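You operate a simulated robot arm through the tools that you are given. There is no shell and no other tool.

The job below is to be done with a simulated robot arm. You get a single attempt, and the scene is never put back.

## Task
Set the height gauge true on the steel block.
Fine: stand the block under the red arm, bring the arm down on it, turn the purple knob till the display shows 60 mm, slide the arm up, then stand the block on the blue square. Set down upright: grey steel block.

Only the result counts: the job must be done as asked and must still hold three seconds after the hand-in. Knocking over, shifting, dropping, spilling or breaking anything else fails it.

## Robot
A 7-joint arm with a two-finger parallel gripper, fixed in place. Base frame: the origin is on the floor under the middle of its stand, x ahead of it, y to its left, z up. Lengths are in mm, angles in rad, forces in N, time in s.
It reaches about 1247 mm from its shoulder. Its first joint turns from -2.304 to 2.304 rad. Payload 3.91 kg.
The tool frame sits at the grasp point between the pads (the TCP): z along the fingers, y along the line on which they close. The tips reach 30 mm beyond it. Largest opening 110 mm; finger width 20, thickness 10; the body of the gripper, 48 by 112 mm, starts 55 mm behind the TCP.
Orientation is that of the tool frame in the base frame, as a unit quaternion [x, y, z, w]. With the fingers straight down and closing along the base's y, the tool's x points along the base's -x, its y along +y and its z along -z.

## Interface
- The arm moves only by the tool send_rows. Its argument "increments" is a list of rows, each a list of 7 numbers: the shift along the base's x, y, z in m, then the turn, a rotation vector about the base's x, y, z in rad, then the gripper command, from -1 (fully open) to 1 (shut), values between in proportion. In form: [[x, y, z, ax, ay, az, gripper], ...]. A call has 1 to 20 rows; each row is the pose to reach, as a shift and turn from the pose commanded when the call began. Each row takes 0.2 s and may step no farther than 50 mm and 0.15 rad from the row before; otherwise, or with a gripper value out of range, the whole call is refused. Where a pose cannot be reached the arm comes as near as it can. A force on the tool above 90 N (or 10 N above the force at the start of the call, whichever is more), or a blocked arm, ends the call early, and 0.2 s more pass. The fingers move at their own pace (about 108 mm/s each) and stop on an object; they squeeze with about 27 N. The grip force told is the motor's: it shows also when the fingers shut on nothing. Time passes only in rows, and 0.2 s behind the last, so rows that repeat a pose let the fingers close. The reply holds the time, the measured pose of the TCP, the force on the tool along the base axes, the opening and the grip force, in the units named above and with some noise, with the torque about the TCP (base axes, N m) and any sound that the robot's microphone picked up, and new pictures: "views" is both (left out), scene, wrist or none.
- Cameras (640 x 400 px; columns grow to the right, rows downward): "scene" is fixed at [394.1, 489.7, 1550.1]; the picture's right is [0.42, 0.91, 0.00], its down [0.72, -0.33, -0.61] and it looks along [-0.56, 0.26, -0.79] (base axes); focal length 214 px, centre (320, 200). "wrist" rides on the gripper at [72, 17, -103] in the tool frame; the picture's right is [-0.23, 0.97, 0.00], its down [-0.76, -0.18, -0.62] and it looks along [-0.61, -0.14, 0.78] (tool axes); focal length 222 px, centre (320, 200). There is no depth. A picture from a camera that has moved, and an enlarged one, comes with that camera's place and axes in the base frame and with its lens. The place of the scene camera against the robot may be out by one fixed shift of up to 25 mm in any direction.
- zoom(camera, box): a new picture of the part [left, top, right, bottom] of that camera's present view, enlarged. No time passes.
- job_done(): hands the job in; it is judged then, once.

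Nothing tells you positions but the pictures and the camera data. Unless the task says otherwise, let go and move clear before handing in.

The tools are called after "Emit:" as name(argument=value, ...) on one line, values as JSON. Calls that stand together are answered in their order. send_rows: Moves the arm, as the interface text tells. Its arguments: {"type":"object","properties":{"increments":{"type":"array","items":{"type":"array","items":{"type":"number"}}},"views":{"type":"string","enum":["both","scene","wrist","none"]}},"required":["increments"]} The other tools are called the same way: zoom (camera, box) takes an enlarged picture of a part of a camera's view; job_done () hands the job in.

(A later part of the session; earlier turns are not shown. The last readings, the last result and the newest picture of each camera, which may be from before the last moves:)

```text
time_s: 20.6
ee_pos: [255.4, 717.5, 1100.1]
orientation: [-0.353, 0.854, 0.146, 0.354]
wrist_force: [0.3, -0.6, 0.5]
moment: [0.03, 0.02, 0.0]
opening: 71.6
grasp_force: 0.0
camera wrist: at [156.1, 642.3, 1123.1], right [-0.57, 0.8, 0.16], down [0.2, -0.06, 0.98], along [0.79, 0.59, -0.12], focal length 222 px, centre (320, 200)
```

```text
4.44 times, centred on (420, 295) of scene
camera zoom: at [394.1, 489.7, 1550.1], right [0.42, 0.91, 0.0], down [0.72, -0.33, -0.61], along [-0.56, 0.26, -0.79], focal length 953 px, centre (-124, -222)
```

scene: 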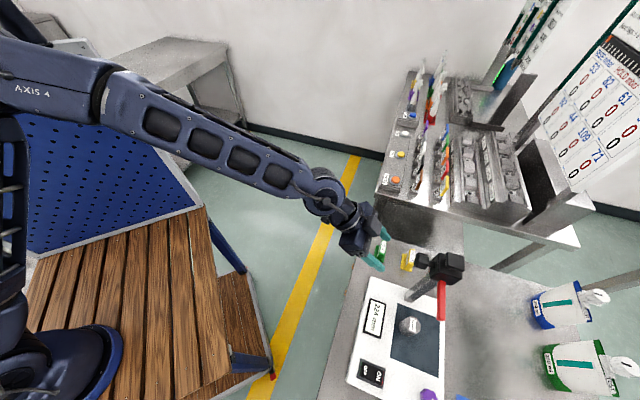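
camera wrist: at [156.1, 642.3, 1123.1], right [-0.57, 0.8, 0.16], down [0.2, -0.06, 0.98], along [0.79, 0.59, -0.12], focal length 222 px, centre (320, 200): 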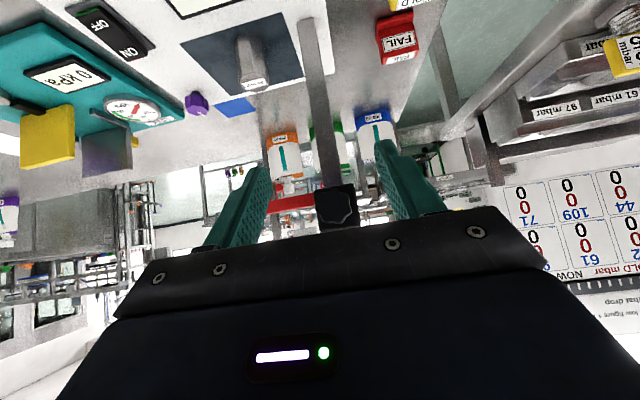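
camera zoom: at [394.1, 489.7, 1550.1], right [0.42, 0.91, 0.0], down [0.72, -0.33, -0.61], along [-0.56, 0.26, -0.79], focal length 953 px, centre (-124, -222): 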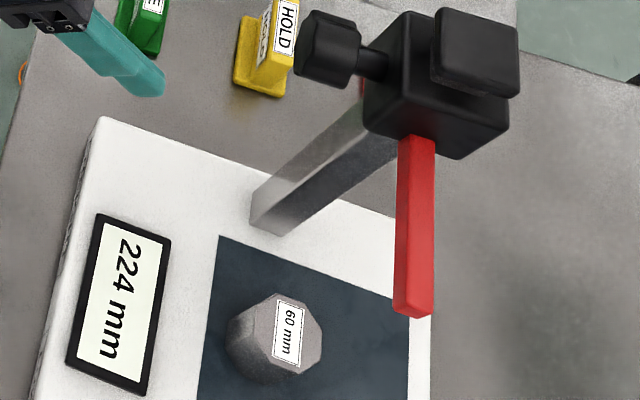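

Block stands under the arm tip. The knob is near q≈786, p≈−325, z≈1104 with the carriage right behind it. I'll advance so the fingers straddle the knob without touching the carriage.

Emit:
send_rows(increments=[[0.016, 0.014, 0.005, 0, 0, 0, -0.2], [0.033, 0.031, 0.01, 0, 0, 0, -0.1], [0.05, 0.047, 0.01, 0, 0, 0, 0], [0.0585, 0.0559, 0.01, 0, 0, 0, 0], [0.0585, 0.0559, 0.01, 0, 0, 0, 0]])

Emit:
zoom(camera="wrist", box=[200, 100, 440, 270])

Emit:
zoom(camera="scene", box=[380, 220, 480, 290])

```text
time_s: 21.8
ee_pos: [314.0, 775.2, 1108.0]
orientation: [-0.354, 0.854, 0.146, 0.353]
wrist_force: [1.2, -0.4, -0.4]
moment: [-0.02, -0.05, 0.01]
opening: 55.0
grasp_force: 0.1
camera wrist: at [215.5, 700.1, 1132.2], right [-0.58, 0.8, 0.16], down [0.2, -0.06, 0.98], along [0.79, 0.59, -0.12], focal length 222 px, centre (320, 200)
```

scene: 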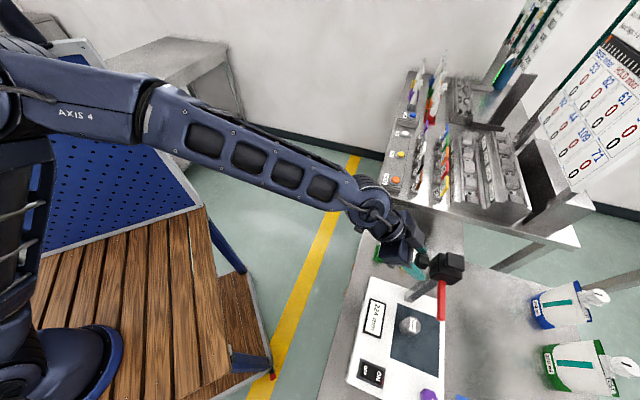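
wrist: 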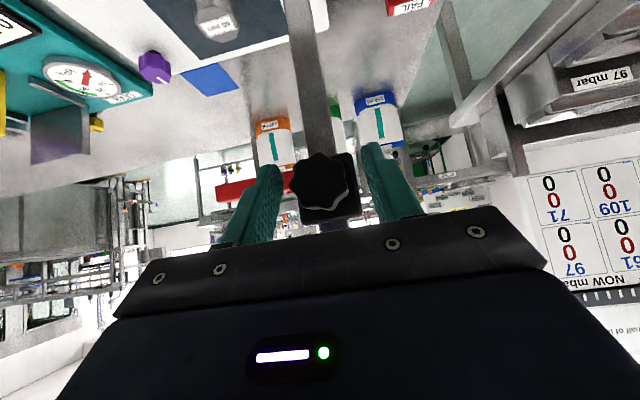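

```text
2.35 times, centred on (320, 185) of wrist
camera zoom: at [215.5, 700.1, 1132.2], right [-0.58, 0.8, 0.16], down [0.2, -0.06, 0.98], along [0.79, 0.59, -0.12], focal length 523 px, centre (320, 235)
```

zoom: 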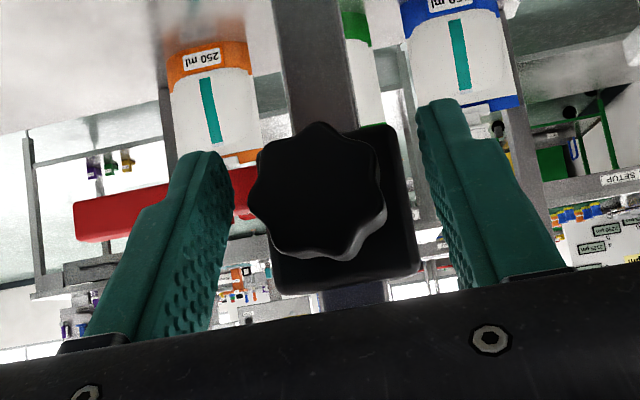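

```text
5.71 times, centred on (430, 255) of scene
camera zoom: at [394.1, 489.7, 1550.1], right [0.42, 0.91, 0.0], down [0.72, -0.33, -0.61], along [-0.56, 0.26, -0.79], focal length 1226 px, centre (-309, -114)
```

zoom: 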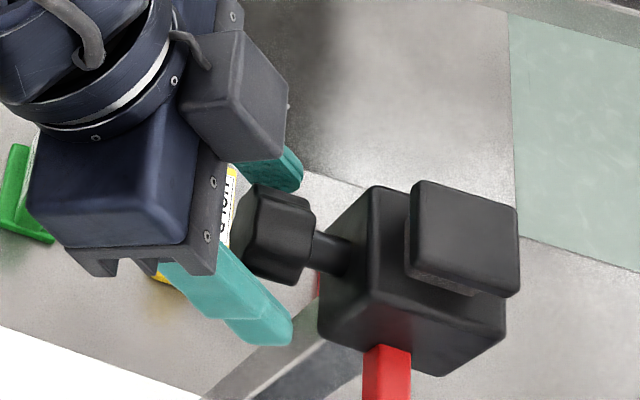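

The knob is centred between the fingers with about 20 mm to the carriage. I'll go 9 mm further in and close on it.

Emit:
send_rows(increments=[[0.0064, 0.0064, 0.001, 0, 0, 0, 0], [0.0068, 0.006, 0.001, 0, 0, 0, 0], [0.0068, 0.006, 0.001, 0, 0, 0, 0.3], [0.0068, 0.006, 0.001, 0, 0, 0, 1], [0.0068, 0.006, 0.001, 0, 0, 0, 1]])

Emit:
zoom(camera="wrist", box=[200, 100, 440, 270])

Emit:
zoom(camera="scene", box=[380, 220, 480, 290])

```text
time_s: 23.0
ee_pos: [320.9, 781.4, 1109.9]
orientation: [-0.353, 0.854, 0.146, 0.354]
wrist_force: [2.8, -0.7, -1.4]
moment: [-0.06, 0.0, 0.33]
opening: 35.6
grasp_force: 44.9
camera wrist: at [222.1, 705.6, 1133.0], right [-0.58, 0.8, 0.16], down [0.2, -0.06, 0.98], along [0.79, 0.59, -0.12], focal length 222 px, centre (320, 200)
```

scene: 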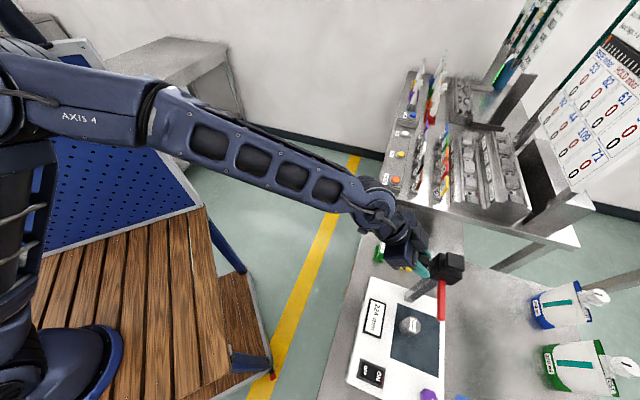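
wrist: 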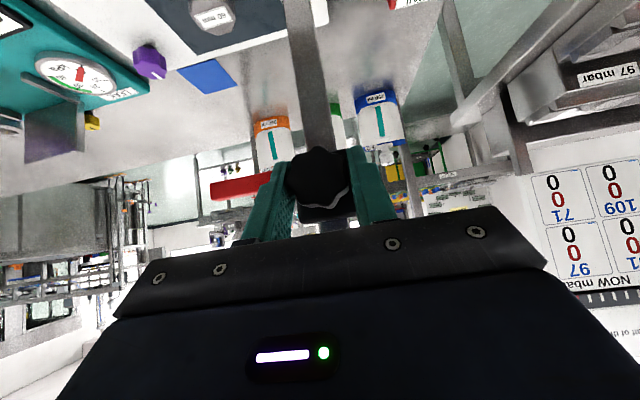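

```text
2.35 times, centred on (320, 185) of wrist
camera zoom: at [222.1, 705.6, 1133.0], right [-0.58, 0.8, 0.16], down [0.2, -0.06, 0.98], along [0.79, 0.59, -0.12], focal length 523 px, centre (320, 235)
```

zoom: 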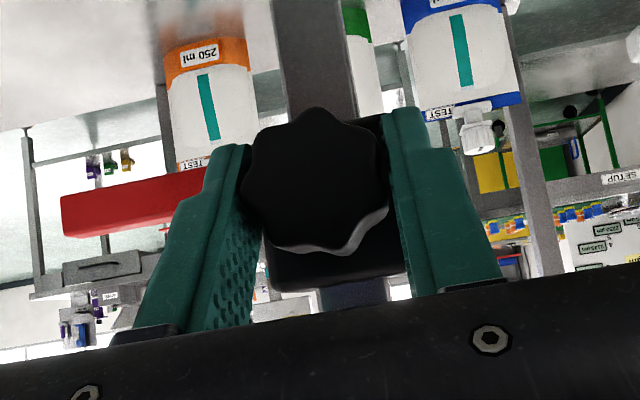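

```text
5.71 times, centred on (430, 255) of scene
camera zoom: at [394.1, 489.7, 1550.1], right [0.42, 0.91, 0.0], down [0.72, -0.33, -0.61], along [-0.56, 0.26, -0.79], focal length 1226 px, centre (-309, -114)
```

zoom: 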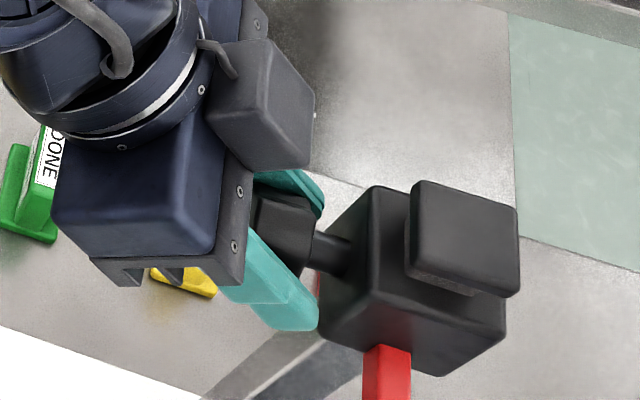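

Gripped the knob. I'll ease it down 10 mm, checking the force, the carriage and the display.

Emit:
send_rows(increments=[[0, 0, -0.003, 0, 0, 0, 1], [0, 0, -0.006, 0, 0, 0, 1], [0, 0, -0.01, 0, 0, 0, 1]])

Emit:
zoom(camera="scene", box=[360, 220, 480, 340])

```text
time_s: 23.8
ee_pos: [321.7, 782.0, 1099.1]
orientation: [-0.354, 0.854, 0.147, 0.353]
wrist_force: [7.1, 10.2, 1.5]
moment: [0.59, -0.36, 0.32]
opening: 35.2
grasp_force: 44.9
camera wrist: at [222.1, 705.6, 1123.6], right [-0.58, 0.8, 0.16], down [0.2, -0.06, 0.98], along [0.79, 0.59, -0.12], focal length 222 px, centre (320, 200)
```

scene: 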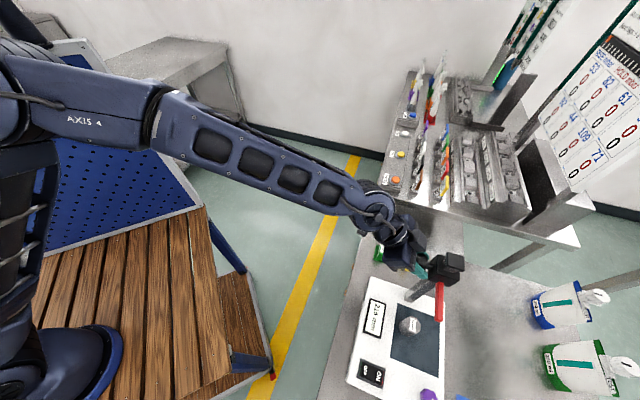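
wrist: 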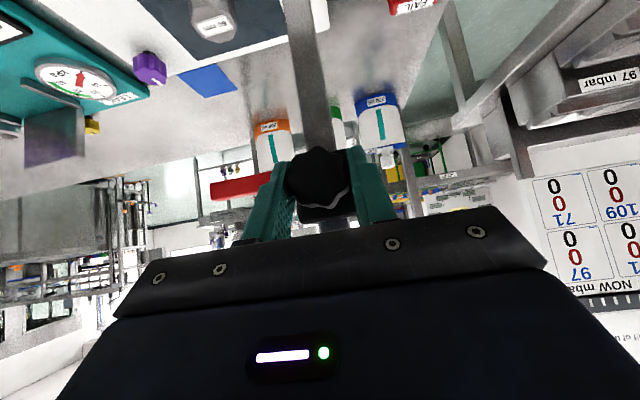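

```text
3.33 times, centred on (420, 280) of scene
camera zoom: at [394.1, 489.7, 1550.1], right [0.42, 0.91, 0.0], down [0.72, -0.33, -0.61], along [-0.56, 0.26, -0.79], focal length 715 px, centre (-13, -67)
```

zoom: 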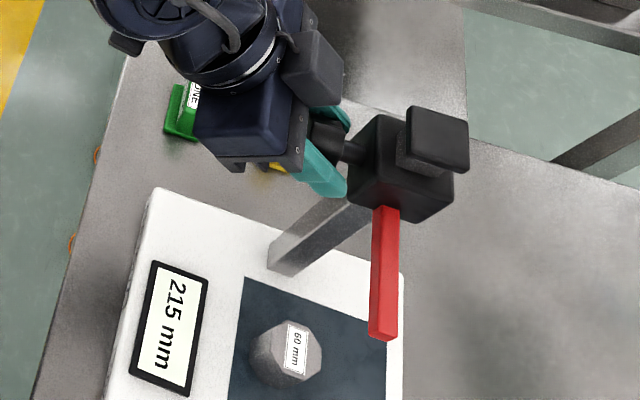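

It slides freely: the display now reads 215 mm. I'll continue down smoothly and stop well above the block to check.

Emit:
send_rows(increments=[[0, 0, -0.008, 0, 0, 0, 1], [0, 0, -0.02, 0, 0, 0, 1], [0, 0, -0.035, 0, 0, 0, 1], [0, 0, -0.05, 0, 0, 0, 1], [0, 0, -0.065, 0, 0, 0, 1], [0, 0, -0.08, 0, 0, 0, 1], [0, 0, -0.095, 0, 0, 0, 1], [0, 0, -0.11, 0, 0, 0, 1], [0, 0, -0.12, 0, 0, 0, 1], [0, 0, -0.13, 0, 0, 0, 1], [0, 0, -0.13, 0, 0, 0, 1]])

Emit:
zoom(camera="scene", box=[360, 240, 480, 340])

Emit:
zoom(camera="wrist", box=[120, 20, 440, 240])

```text
time_s: 26.2
ee_pos: [321.3, 781.7, 968.5]
orientation: [-0.354, 0.853, 0.147, 0.353]
wrist_force: [-4.1, 5.6, -0.7]
moment: [0.06, 0.2, -0.33]
opening: 35.8
grasp_force: 45.1
camera wrist: at [222.1, 705.5, 991.4], right [-0.58, 0.8, 0.16], down [0.2, -0.06, 0.98], along [0.79, 0.6, -0.12], focal length 222 px, centre (320, 200)
```

scene: 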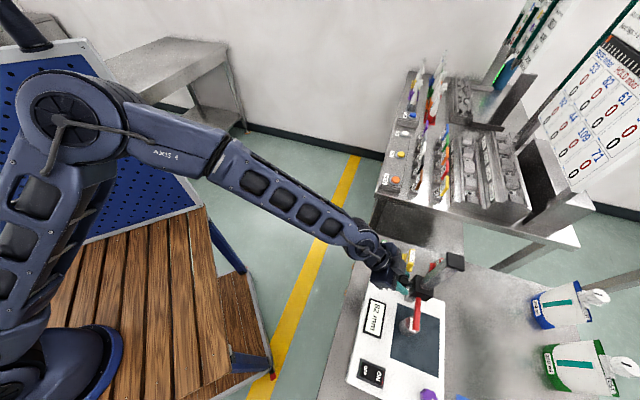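
wrist: 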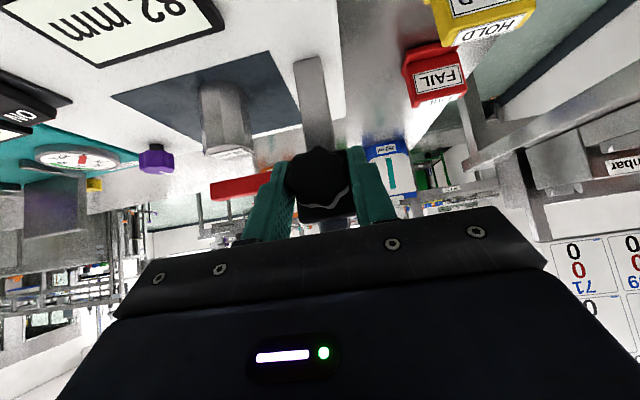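

```text
4.00 times, centred on (420, 290) of scene
camera zoom: at [394.1, 489.7, 1550.1], right [0.42, 0.91, 0.0], down [0.72, -0.33, -0.61], along [-0.56, 0.26, -0.79], focal length 858 px, centre (-80, -160)
```

zoom: 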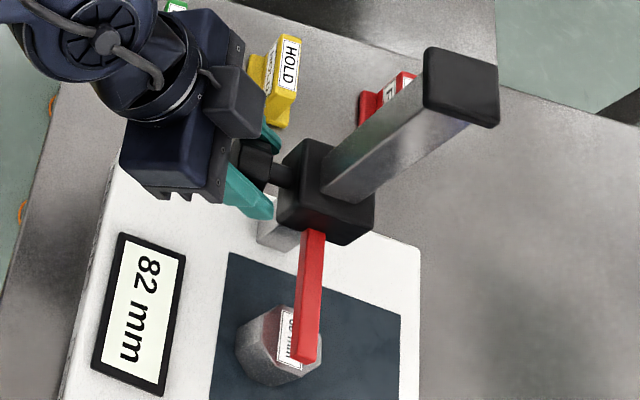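

```text
1.82 times, centred on (280, 130) of wrist
camera zoom: at [222.1, 705.5, 991.4], right [-0.58, 0.8, 0.16], down [0.2, -0.06, 0.98], along [0.79, 0.6, -0.12], focal length 404 px, centre (393, 327)
```

zoom: 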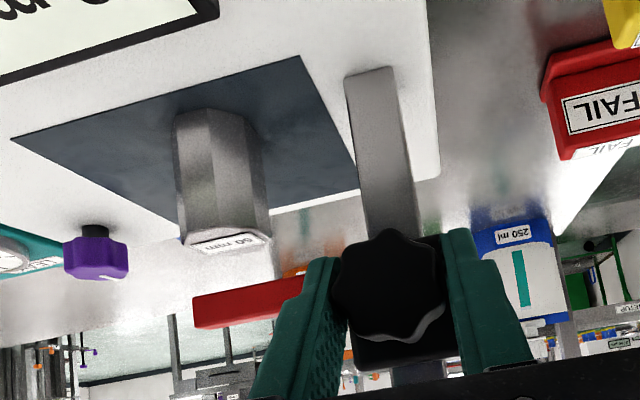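

Display reads 82 mm with the arm still above the block. I'll lower further in smaller steps.

Emit:
send_rows(increments=[[0, 0, -0.005, 0, 0, 0, 1], [0, 0, -0.01, 0, 0, 0, 1], [0, 0, -0.014, 0, 0, 0, 1], [0, 0, -0.018, 0, 0, 0, 1], [0, 0, -0.018, 0, 0, 0, 1]])

Emit:
zoom(camera="scene", box=[360, 260, 460, 340])

Emit:
zoom(camera="wrist", box=[120, 20, 440, 240])

```text
time_s: 27.4
ee_pos: [321.8, 780.9, 950.3]
orientation: [-0.353, 0.853, 0.146, 0.354]
wrist_force: [5.8, 14.5, 1.1]
moment: [0.5, -0.24, 0.3]
opening: 35.6
grasp_force: 44.9
camera wrist: at [222.1, 705.5, 974.6], right [-0.58, 0.8, 0.16], down [0.2, -0.06, 0.98], along [0.79, 0.59, -0.12], focal length 222 px, centre (320, 200)
```

scene: 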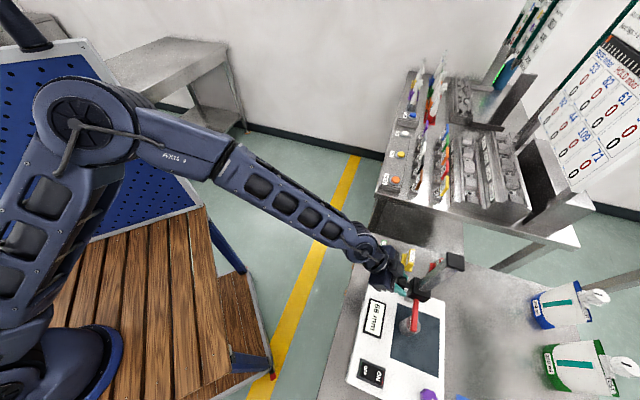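
wrist: 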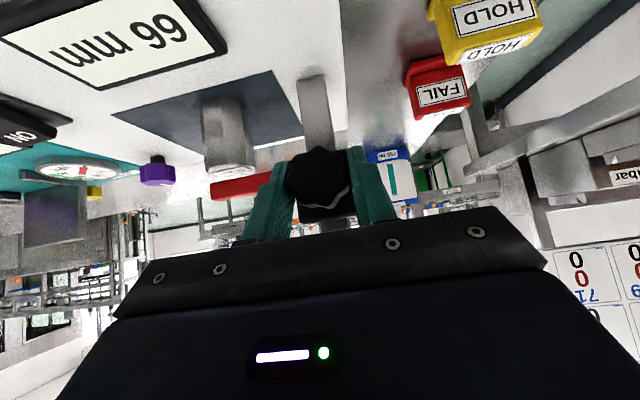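

```text
5.00 times, centred on (410, 300) of scene
camera zoom: at [394.1, 489.7, 1550.1], right [0.42, 0.91, 0.0], down [0.72, -0.33, -0.61], along [-0.56, 0.26, -0.79], focal length 1072 px, centre (-130, -300)
```

zoom: 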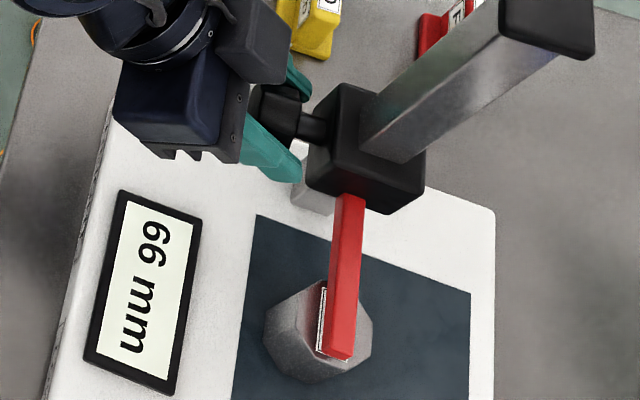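

```text
1.82 times, centred on (280, 130) of wrist
camera zoom: at [222.1, 705.5, 974.6], right [-0.58, 0.8, 0.16], down [0.2, -0.06, 0.98], along [0.79, 0.59, -0.12], focal length 404 px, centre (393, 327)
```

zoom: 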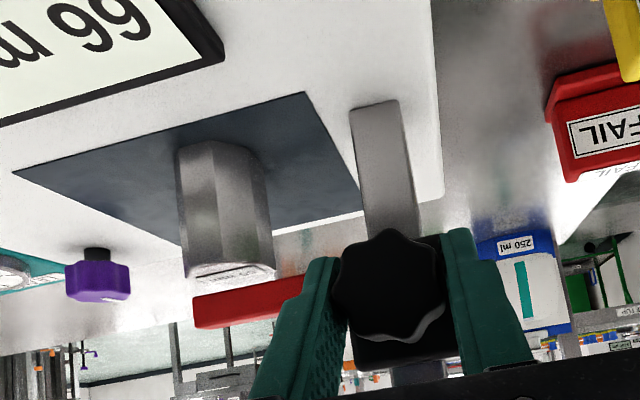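

66 mm now, with a gap of roughly 10 mm above the block. I'll take fine steps down until contact.

Emit:
send_rows(increments=[[0, 0, -0.002, 0, 0, 0, 1], [0, 0, -0.004, 0, 0, 0, 1], [0, 0, -0.006, 0, 0, 0, 1], [0, 0, -0.008, 0, 0, 0, 1], [0, 0, -0.008, 0, 0, 0, 1]], views="wrist")

Emit:
zoom(camera="wrist", box=[120, 20, 440, 240])

Emit:
zoom(camera="wrist", box=[190, 130, 290, 210])

```text
time_s: 28.6
ee_pos: [320.7, 781.4, 944.5]
orientation: [-0.354, 0.854, 0.147, 0.353]
wrist_force: [8.2, 19.4, 0.6]
moment: [0.29, -0.07, -0.38]
opening: 35.5
grasp_force: 45.3
camera wrist: at [222.0, 705.5, 967.2], right [-0.58, 0.8, 0.16], down [0.2, -0.06, 0.98], along [0.79, 0.59, -0.12], focal length 222 px, centre (320, 200)
```

wrist: 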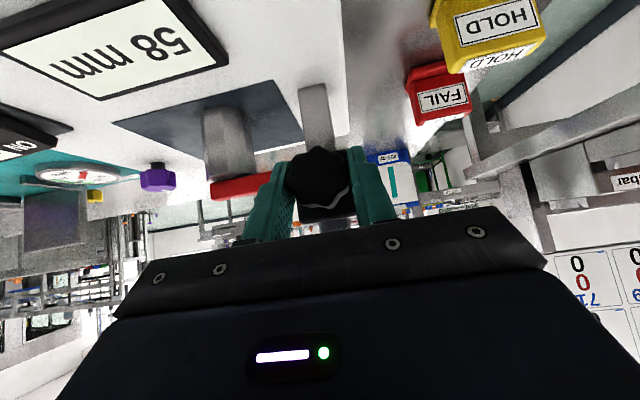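

```text
1.82 times, centred on (280, 130) of wrist
camera zoom: at [222.0, 705.5, 967.2], right [-0.58, 0.8, 0.16], down [0.2, -0.06, 0.98], along [0.79, 0.59, -0.12], focal length 404 px, centre (393, 327)
```

zoom: 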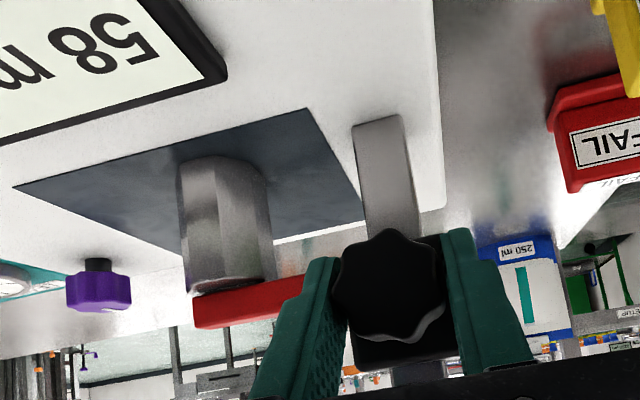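

```text
5.00 times, centred on (240, 170) of wrist
camera zoom: at [222.0, 705.5, 967.2], right [-0.58, 0.8, 0.16], down [0.2, -0.06, 0.98], along [0.79, 0.59, -0.12], focal length 1111 px, centre (720, 350)
```

zoom: 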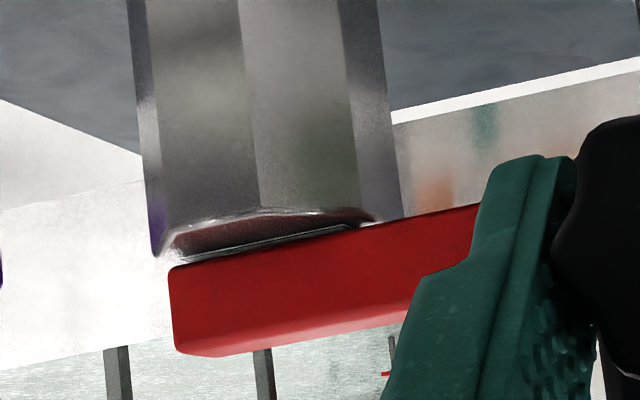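

Display 58 mm, nearly touching. I'll go down 1 mm at a time, feeling for contact.

Emit:
send_rows(increments=[[0.0004, 0.0007, -0.001, 0, 0, 0, 1], [0.0004, 0.0008, -0.002, 0, 0, 0, 1], [0.0004, 0.0008, -0.002, 0, 0, 0, 1]], views="wrist")

Emit:
zoom(camera="wrist", box=[190, 130, 290, 210])

```text
time_s: 29.4
ee_pos: [321.6, 780.5, 941.6]
orientation: [-0.353, 0.854, 0.146, 0.353]
wrist_force: [-1.7, -4.5, 15.0]
moment: [-0.49, 0.14, -0.24]
opening: 35.5
grasp_force: 44.9
camera wrist: at [222.0, 705.5, 965.8], right [-0.58, 0.8, 0.16], down [0.2, -0.06, 0.98], along [0.79, 0.59, -0.12], focal length 222 px, centre (320, 200)
```

wrist: 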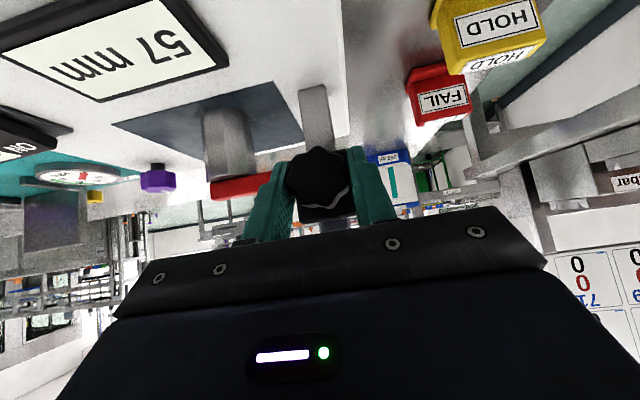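

```text
5.00 times, centred on (240, 170) of wrist
camera zoom: at [222.0, 705.5, 965.8], right [-0.58, 0.8, 0.16], down [0.2, -0.06, 0.98], along [0.79, 0.59, -0.12], focal length 1111 px, centre (720, 350)
```

zoom: 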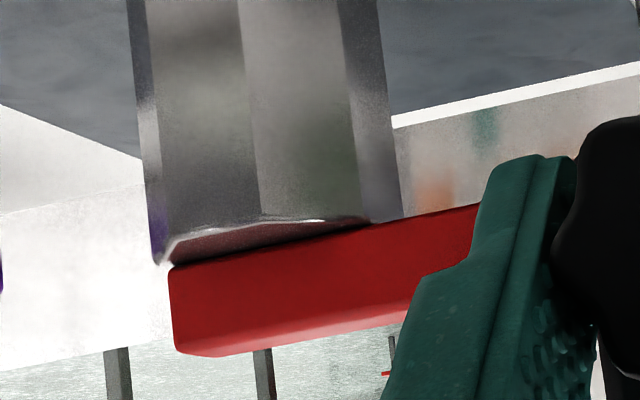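

Vertical force rose to 15 N at 57 mm, which suggests contact. One more millimetre to confirm the reading stays.

Emit:
send_rows(increments=[[0, 0, -0.001, 0, 0, 0, 1], [0, 0, -0.001, 0, 0, 0, 1]], views="wrist")

Emit:
zoom(camera="wrist", box=[190, 130, 290, 210])

```text
time_s: 30.0
ee_pos: [321.6, 781.0, 942.4]
orientation: [-0.354, 0.853, 0.148, 0.354]
wrist_force: [-4.3, -13.2, 26.1]
moment: [-0.19, -0.01, -0.33]
opening: 35.6
grasp_force: 44.8
camera wrist: at [222.0, 705.5, 965.6], right [-0.58, 0.8, 0.16], down [0.19, -0.06, 0.98], along [0.79, 0.59, -0.12], focal length 222 px, centre (320, 200)
```

wrist: 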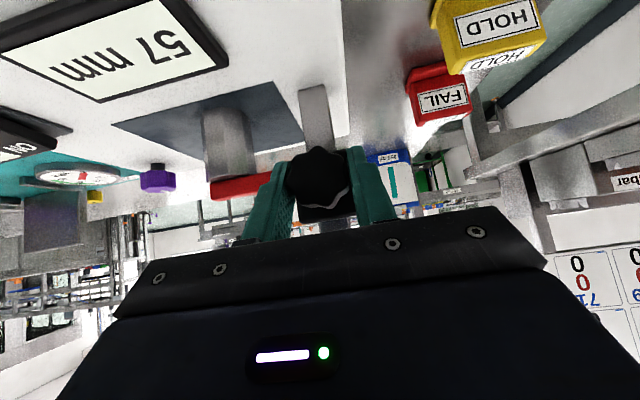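

```text
5.00 times, centred on (240, 170) of wrist
camera zoom: at [222.0, 705.5, 965.6], right [-0.58, 0.8, 0.16], down [0.19, -0.06, 0.98], along [0.79, 0.59, -0.12], focal length 1111 px, centre (720, 350)
```

zoom: 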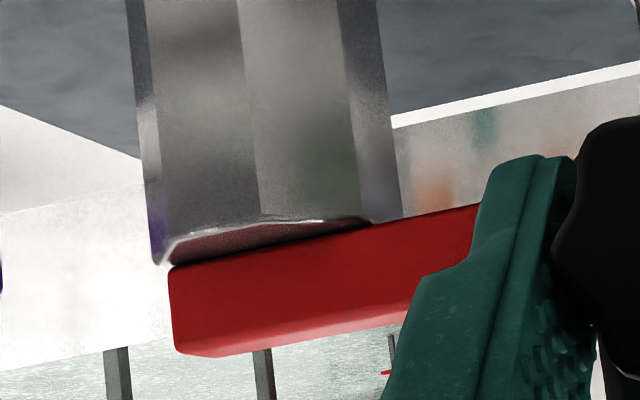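

Confirmed: the arm rests on the block (26 N) and the display shows 57 mm. I'll ease off the pressure, let go of the knob and back straight out.

Emit:
send_rows(increments=[[0, 0, 0.0008, 0, 0, 0, 1], [0, 0, 0.001, 0, 0, 0, 1], [0, 0, 0.001, 0, 0, 0, 0.2], [0, 0, 0.001, 0, 0, 0, -0.05], [0, 0, 0.001, 0, 0, 0, -0.05]], views="wrist")

Emit:
zoom(camera="wrist", box=[190, 100, 430, 240])

```text
time_s: 31.2
ee_pos: [320.8, 781.6, 941.4]
orientation: [-0.353, 0.853, 0.147, 0.354]
wrist_force: [-0.4, -0.7, 0.2]
moment: [-0.02, -0.03, 0.01]
opening: 57.9
grasp_force: 0.0
camera wrist: at [221.9, 705.7, 965.3], right [-0.58, 0.8, 0.16], down [0.2, -0.06, 0.98], along [0.79, 0.59, -0.12], focal length 222 px, centre (320, 200)
```

wrist: 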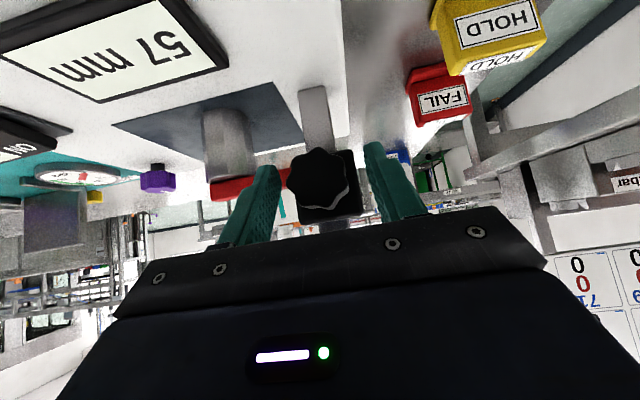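

```text
2.67 times, centred on (310, 170) of wrist
camera zoom: at [221.9, 705.7, 965.3], right [-0.58, 0.8, 0.16], down [0.2, -0.06, 0.98], along [0.79, 0.59, -0.12], focal length 592 px, centre (347, 280)
```

zoom: 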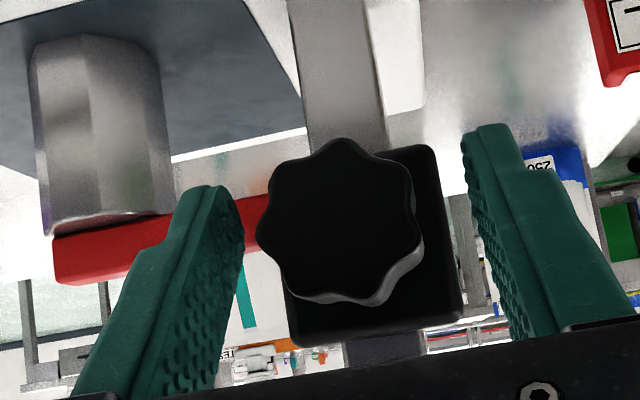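

The arm rests on the block and still reads 57 mm. Next is the purple knob near q≈903, p≈−103 (z ≈857–885): I'll back out, turn the gripper vertical and stop above it.

Emit:
send_rows(increments=[[-0.0212, -0.0212, 0, 0, 0, 0, -0.1], [-0.0424, -0.0424, 0, 0, 0, 0, -0.1], [-0.0636, -0.0636, 0, 0, 0, 0, -0.2], [-0.0636, -0.0636, 0.045, 0, 0, 0, -0.3], [-0.0636, -0.0636, 0.09, 0, 0, 0, -0.3], [-0.0322, -0.095, 0.1, -0.0925, 0.0925, 0, -0.3], [-0.0008, -0.1264, 0.1, -0.185, 0.185, 0, -0.3], [0.0306, -0.1578, 0.1, -0.2775, 0.2775, 0, -0.3], [0.062, -0.1892, 0.1, -0.37, 0.37, 0, -0.3], [0.0934, -0.2206, 0.1, -0.4625, 0.4625, 0, -0.3], [0.0934, -0.2206, 0.1, -0.555, 0.555, 0, -0.3], [0.1235, -0.1905, 0.1, -0.555, 0.555, 0, -0.3], [0.1536, -0.1604, 0.09, -0.555, 0.555, 0, -0.3], [0.1837, -0.1303, 0.08, -0.555, 0.555, 0, -0.3], [0.2138, -0.1002, 0.07, -0.555, 0.555, 0, -0.3], [0.244, -0.07, 0.06, -0.555, 0.555, 0, -0.3], [0.244, -0.07, 0.06, -0.555, 0.555, 0, -0.3]])

Emit:
zoom(camera="wrist", box=[200, 0, 520, 220])

Emit:
zoom(camera="scene", box=[340, 240, 480, 400])

```text
time_s: 34.8
ee_pos: [566.6, 711.5, 1002.1]
orientation: [-0.383, 0.924, 0.0, 0.0]
wrist_force: [-0.6, 0.1, 0.9]
moment: [0.03, 0.0, -0.01]
opening: 71.7
grasp_force: 0.0
camera wrist: at [504.2, 672.4, 1106.7], right [-0.53, 0.85, 0.0], down [0.66, 0.41, 0.62], along [0.53, 0.33, -0.78], focal length 222 px, centre (320, 200)
```

scene: 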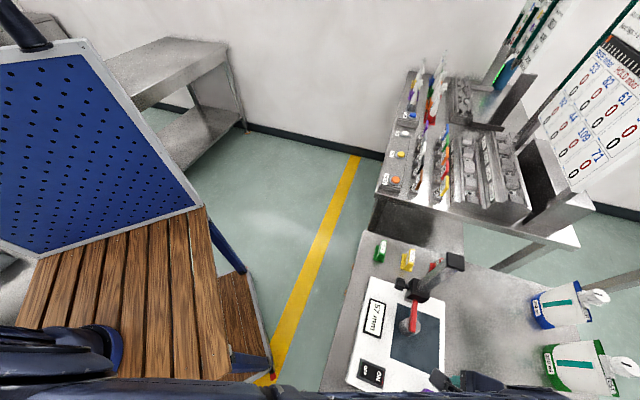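
wrist: 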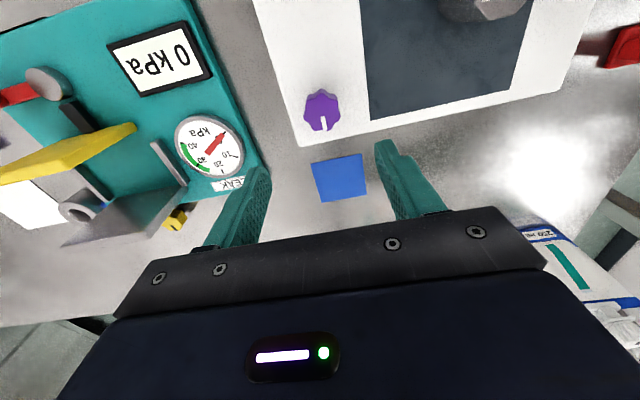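

```text
1.82 times, centred on (360, 110) of wrist
camera zoom: at [504.2, 672.4, 1106.7], right [-0.53, 0.85, 0.0], down [0.66, 0.41, 0.62], along [0.53, 0.33, -0.78], focal length 404 px, centre (247, 364)
```

zoom: 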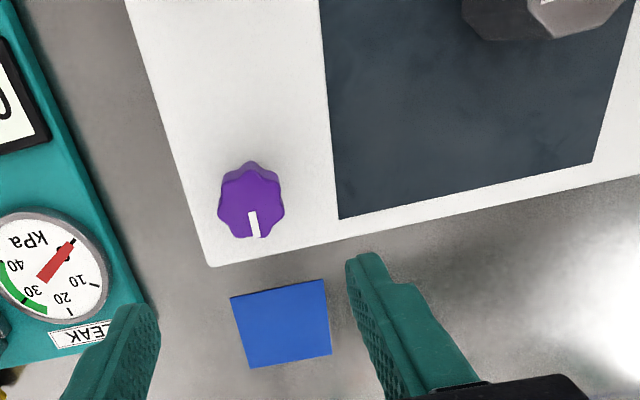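

```text
2.50 times, centred on (410, 320) of scene
camera zoom: at [394.1, 489.7, 1550.1], right [0.42, 0.91, 0.0], down [0.72, -0.33, -0.61], along [-0.56, 0.26, -0.79], focal length 536 px, centre (95, -100)
```

zoom: 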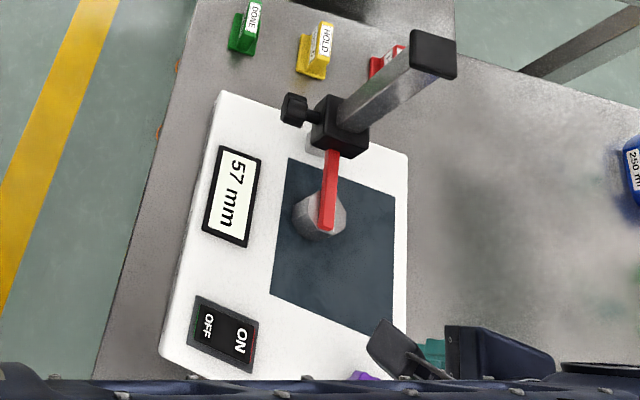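

Looking straight down: knob centre is near q≈900, p≈−106, about 36 mm wide. The blue square is 80 mm wide, centred near q≈1038, p≈−105. I'll come down over the knob and check before closing.

Emit:
send_rows(increments=[[-0.0044, -0.0001, -0.035, 0, 0, 0, -0.2], [-0.0044, -0.0001, -0.07, 0, 0, 0, -0.1], [-0.0044, -0.0001, -0.1, 0, 0, 0, -0.1], [-0.0044, -0.0001, -0.1, 0, 0, 0, -0.1]])

Emit:
zoom(camera="wrist", box=[200, 60, 440, 220])

```text
time_s: 35.8
ee_pos: [562.3, 709.7, 902.1]
orientation: [-0.382, 0.924, 0.0, 0.001]
wrist_force: [-0.1, -1.0, -0.1]
moment: [0.0, 0.0, -0.01]
opening: 60.6
grasp_force: 0.0
camera wrist: at [498.6, 670.8, 1007.0], right [-0.53, 0.85, 0.0], down [0.66, 0.41, 0.62], along [0.53, 0.33, -0.78], focal length 222 px, centre (320, 200)
```

scene: 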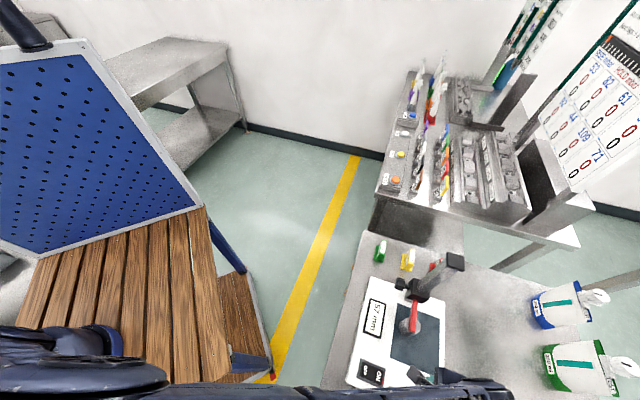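
wrist: 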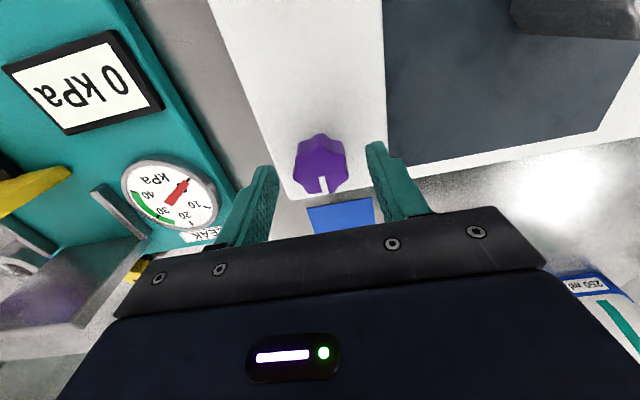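

```text
2.50 times, centred on (320, 140) of wrist
camera zoom: at [498.6, 670.8, 1007.0], right [-0.53, 0.85, 0.0], down [0.66, 0.41, 0.62], along [0.53, 0.33, -0.78], focal length 555 px, centre (320, 350)
```

zoom: 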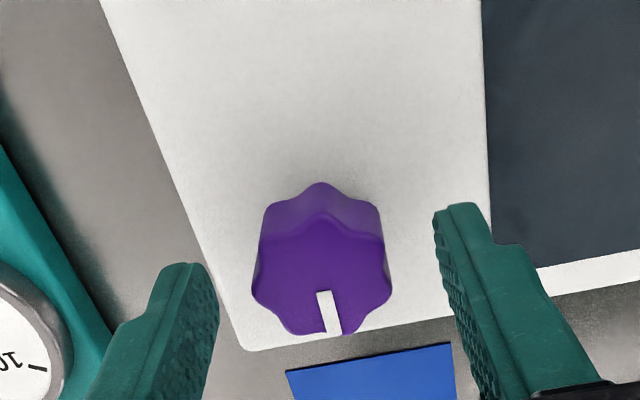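

Emit:
send_rows(increments=[[0.0011, 0.0025, -0.006, 0, 0, 0, -0.1], [0.0011, 0.0025, -0.012, 0, 0, 0, 0], [0.0011, 0.0025, -0.018, 0, 0, 0, 0], [0.0011, 0.0025, -0.018, 0, 0, 0, 0.2], [0.0011, 0.0025, -0.018, 0, 0, 0, 0.4], [0.0011, 0.0025, -0.018, 0, 0, 0, 1], [0.0011, 0.0025, -0.018, 0, 0, 0, 1]])

Emit:
zoom(camera="wrist", box=[200, 60, 440, 240])

Emit:
zoom(camera="scene", box=[340, 240, 480, 400])

```text
time_s: 37.4
ee_pos: [563.0, 713.0, 883.3]
orientation: [-0.383, 0.924, -0.001, 0.0]
wrist_force: [13.3, -14.7, -1.5]
moment: [0.13, -0.22, 0.04]
opening: 37.8
grasp_force: 44.9
camera wrist: at [500.8, 673.6, 988.7], right [-0.53, 0.85, 0.0], down [0.66, 0.41, 0.62], along [0.53, 0.33, -0.78], focal length 222 px, centre (320, 200)
```

scene: 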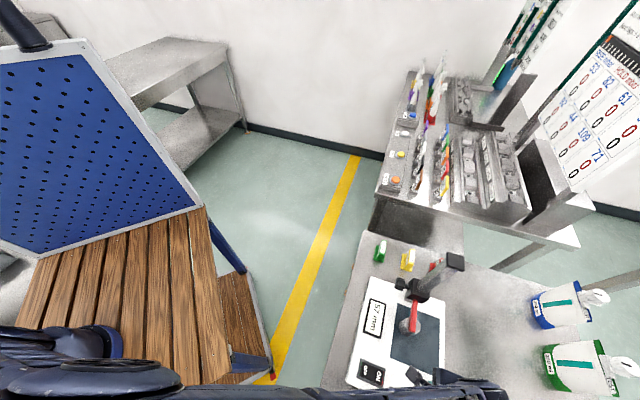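
wrist: 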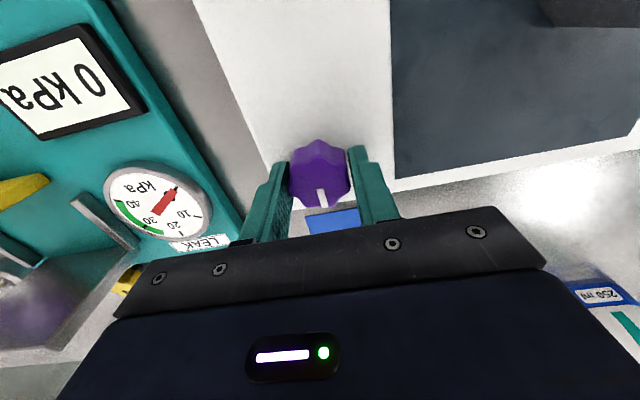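

```text
2.22 times, centred on (320, 150) of wrist
camera zoom: at [500.8, 673.6, 988.7], right [-0.53, 0.85, 0.0], down [0.66, 0.41, 0.62], along [0.53, 0.33, -0.78], focal length 494 px, centre (320, 311)
```

zoom: 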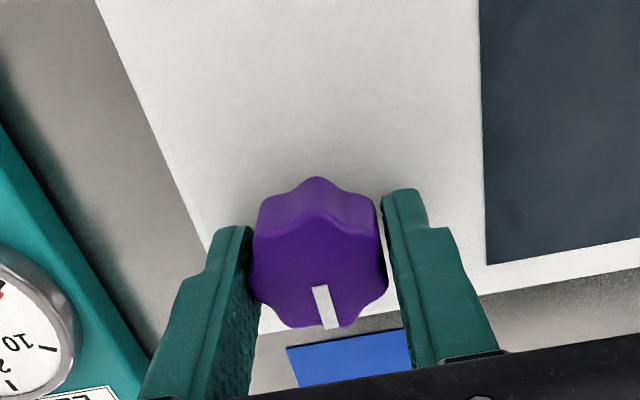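

```text
2.50 times, centred on (410, 320) of scene
camera zoom: at [394.1, 489.7, 1550.1], right [0.42, 0.91, 0.0], down [0.72, -0.33, -0.61], along [-0.56, 0.26, -0.79], focal length 536 px, centre (95, -100)
```

zoom: 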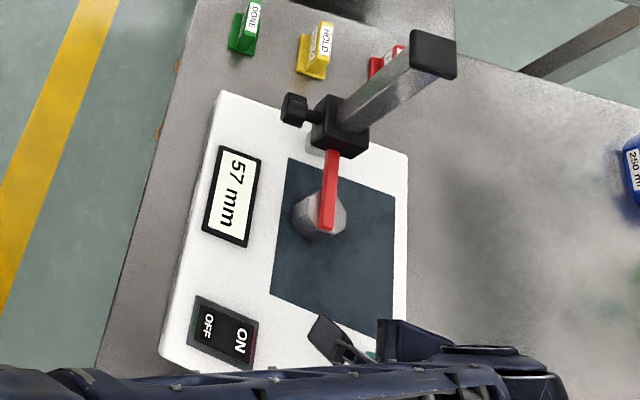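

The knob is gripped, with a small side load that I'll relieve by shifting 1.7 mm. Then I'll try a small clockwise turn and read the display.

Emit:
send_rows(increments=[[0.0012, -0.0012, 0, 0, 0, 0, 1], [0.0012, -0.0012, 0, 0, 0, -0.05, 1], [0.0012, -0.0012, 0, 0, 0, -0.1, 1], [0.0012, -0.0012, 0, 0, 0, -0.15, 1], [0.0012, -0.0012, 0, 0, 0, -0.15, 1]])

Emit:
zoom(camera="scene", box=[340, 270, 460, 400])

Emit:
zoom(camera="wrist", box=[200, 60, 440, 240])

```text
time_s: 38.6
ee_pos: [564.6, 712.8, 884.1]
orientation: [-0.312, 0.95, -0.001, 0.001]
wrist_force: [9.8, -16.7, 3.1]
moment: [-0.45, 0.03, 0.08]
opening: 38.0
grasp_force: 45.5
camera wrist: at [496.1, 683.1, 988.8], right [-0.39, 0.92, 0.0], down [0.72, 0.31, 0.62], along [0.57, 0.25, -0.78], focal length 222 px, centre (320, 200)
```

scene: 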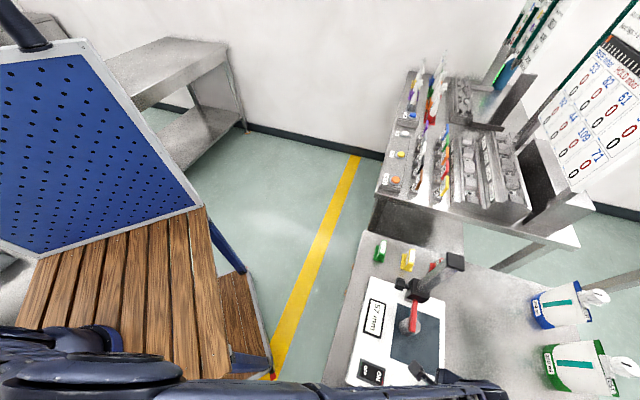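
wrist: 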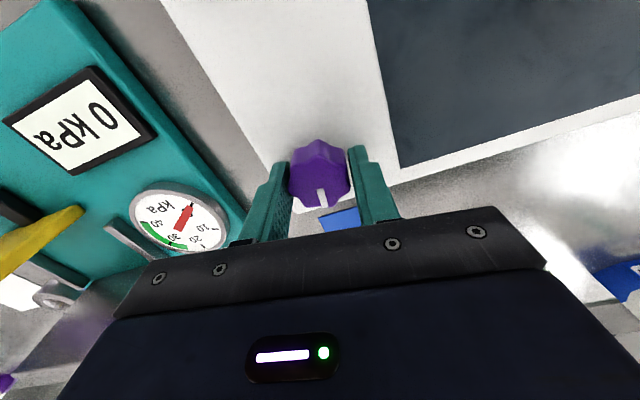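

```text
3.08 times, centred on (400, 335) of scene
camera zoom: at [394.1, 489.7, 1550.1], right [0.42, 0.91, 0.0], down [0.72, -0.33, -0.61], along [-0.56, 0.26, -0.79], focal length 660 px, centre (74, -215)
```

zoom: 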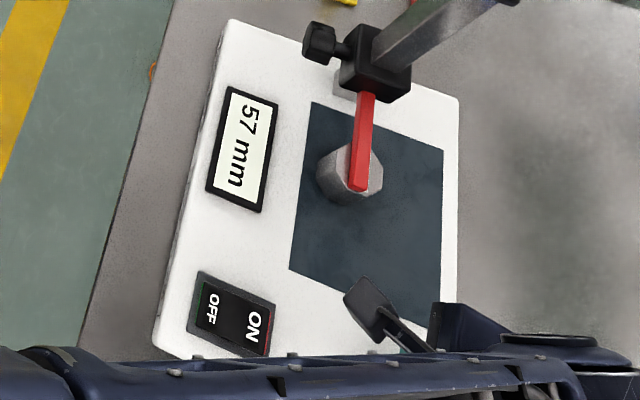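

```text
2.22 times, centred on (320, 150) of wrist
camera zoom: at [496.1, 683.1, 988.8], right [-0.39, 0.92, 0.0], down [0.72, 0.31, 0.62], along [0.57, 0.25, -0.78], focal length 494 px, centre (320, 311)
```

zoom: 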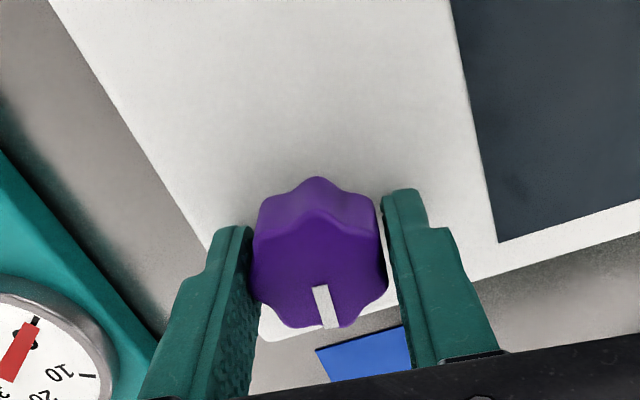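

The knob turns with the gripper but the display is still at 57. I'll turn further clockwise and read again.

Emit:
send_rows(increments=[[0.001, -0.001, 0, 0, 0, -0.1, 1], [0.001, -0.001, 0, 0, 0, -0.2, 1], [0.001, -0.001, 0, 0, 0, -0.3, 1], [0.001, -0.001, 0, 0, 0, -0.3, 1]])

Emit:
zoom(camera="scene", box=[340, 270, 460, 400])

Emit:
zoom(camera="wrist", box=[200, 60, 440, 240])

```text
time_s: 39.6
ee_pos: [564.2, 711.1, 883.6]
orientation: [-0.167, 0.986, -0.001, 0.0]
wrist_force: [4.4, -8.9, -5.6]
moment: [0.3, -0.84, 0.01]
opening: 37.8
grasp_force: 45.3
camera wrist: at [490.9, 703.9, 988.8], right [-0.11, 0.99, 0.0], down [0.78, 0.08, 0.62], along [0.62, 0.07, -0.78], focal length 222 px, centre (320, 200)
```

scene: 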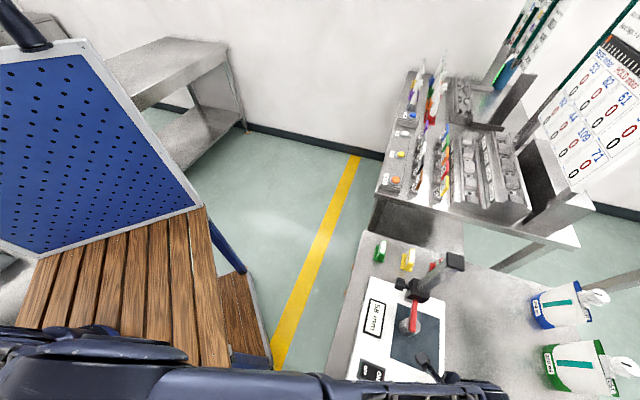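
wrist: 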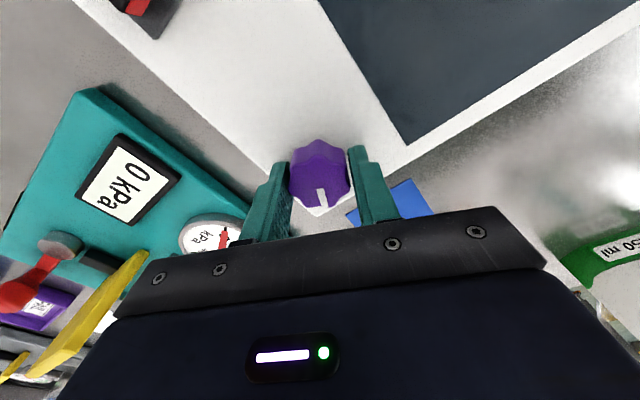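

```text
3.08 times, centred on (400, 335) of scene
camera zoom: at [394.1, 489.7, 1550.1], right [0.42, 0.91, 0.0], down [0.72, -0.33, -0.61], along [-0.56, 0.26, -0.79], focal length 660 px, centre (74, -215)
```

zoom: 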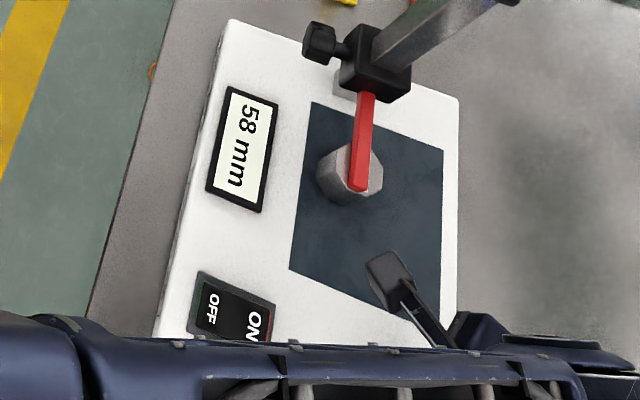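

```text
2.22 times, centred on (320, 150) of wrist
camera zoom: at [490.9, 703.9, 988.8], right [-0.11, 0.99, 0.0], down [0.78, 0.08, 0.62], along [0.62, 0.07, -0.78], focal length 494 px, centre (320, 311)
```

zoom: 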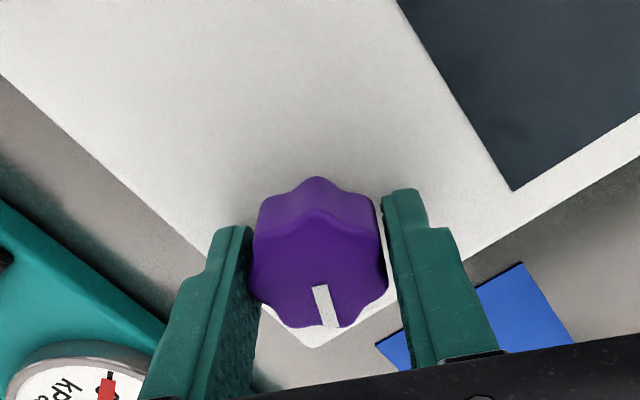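

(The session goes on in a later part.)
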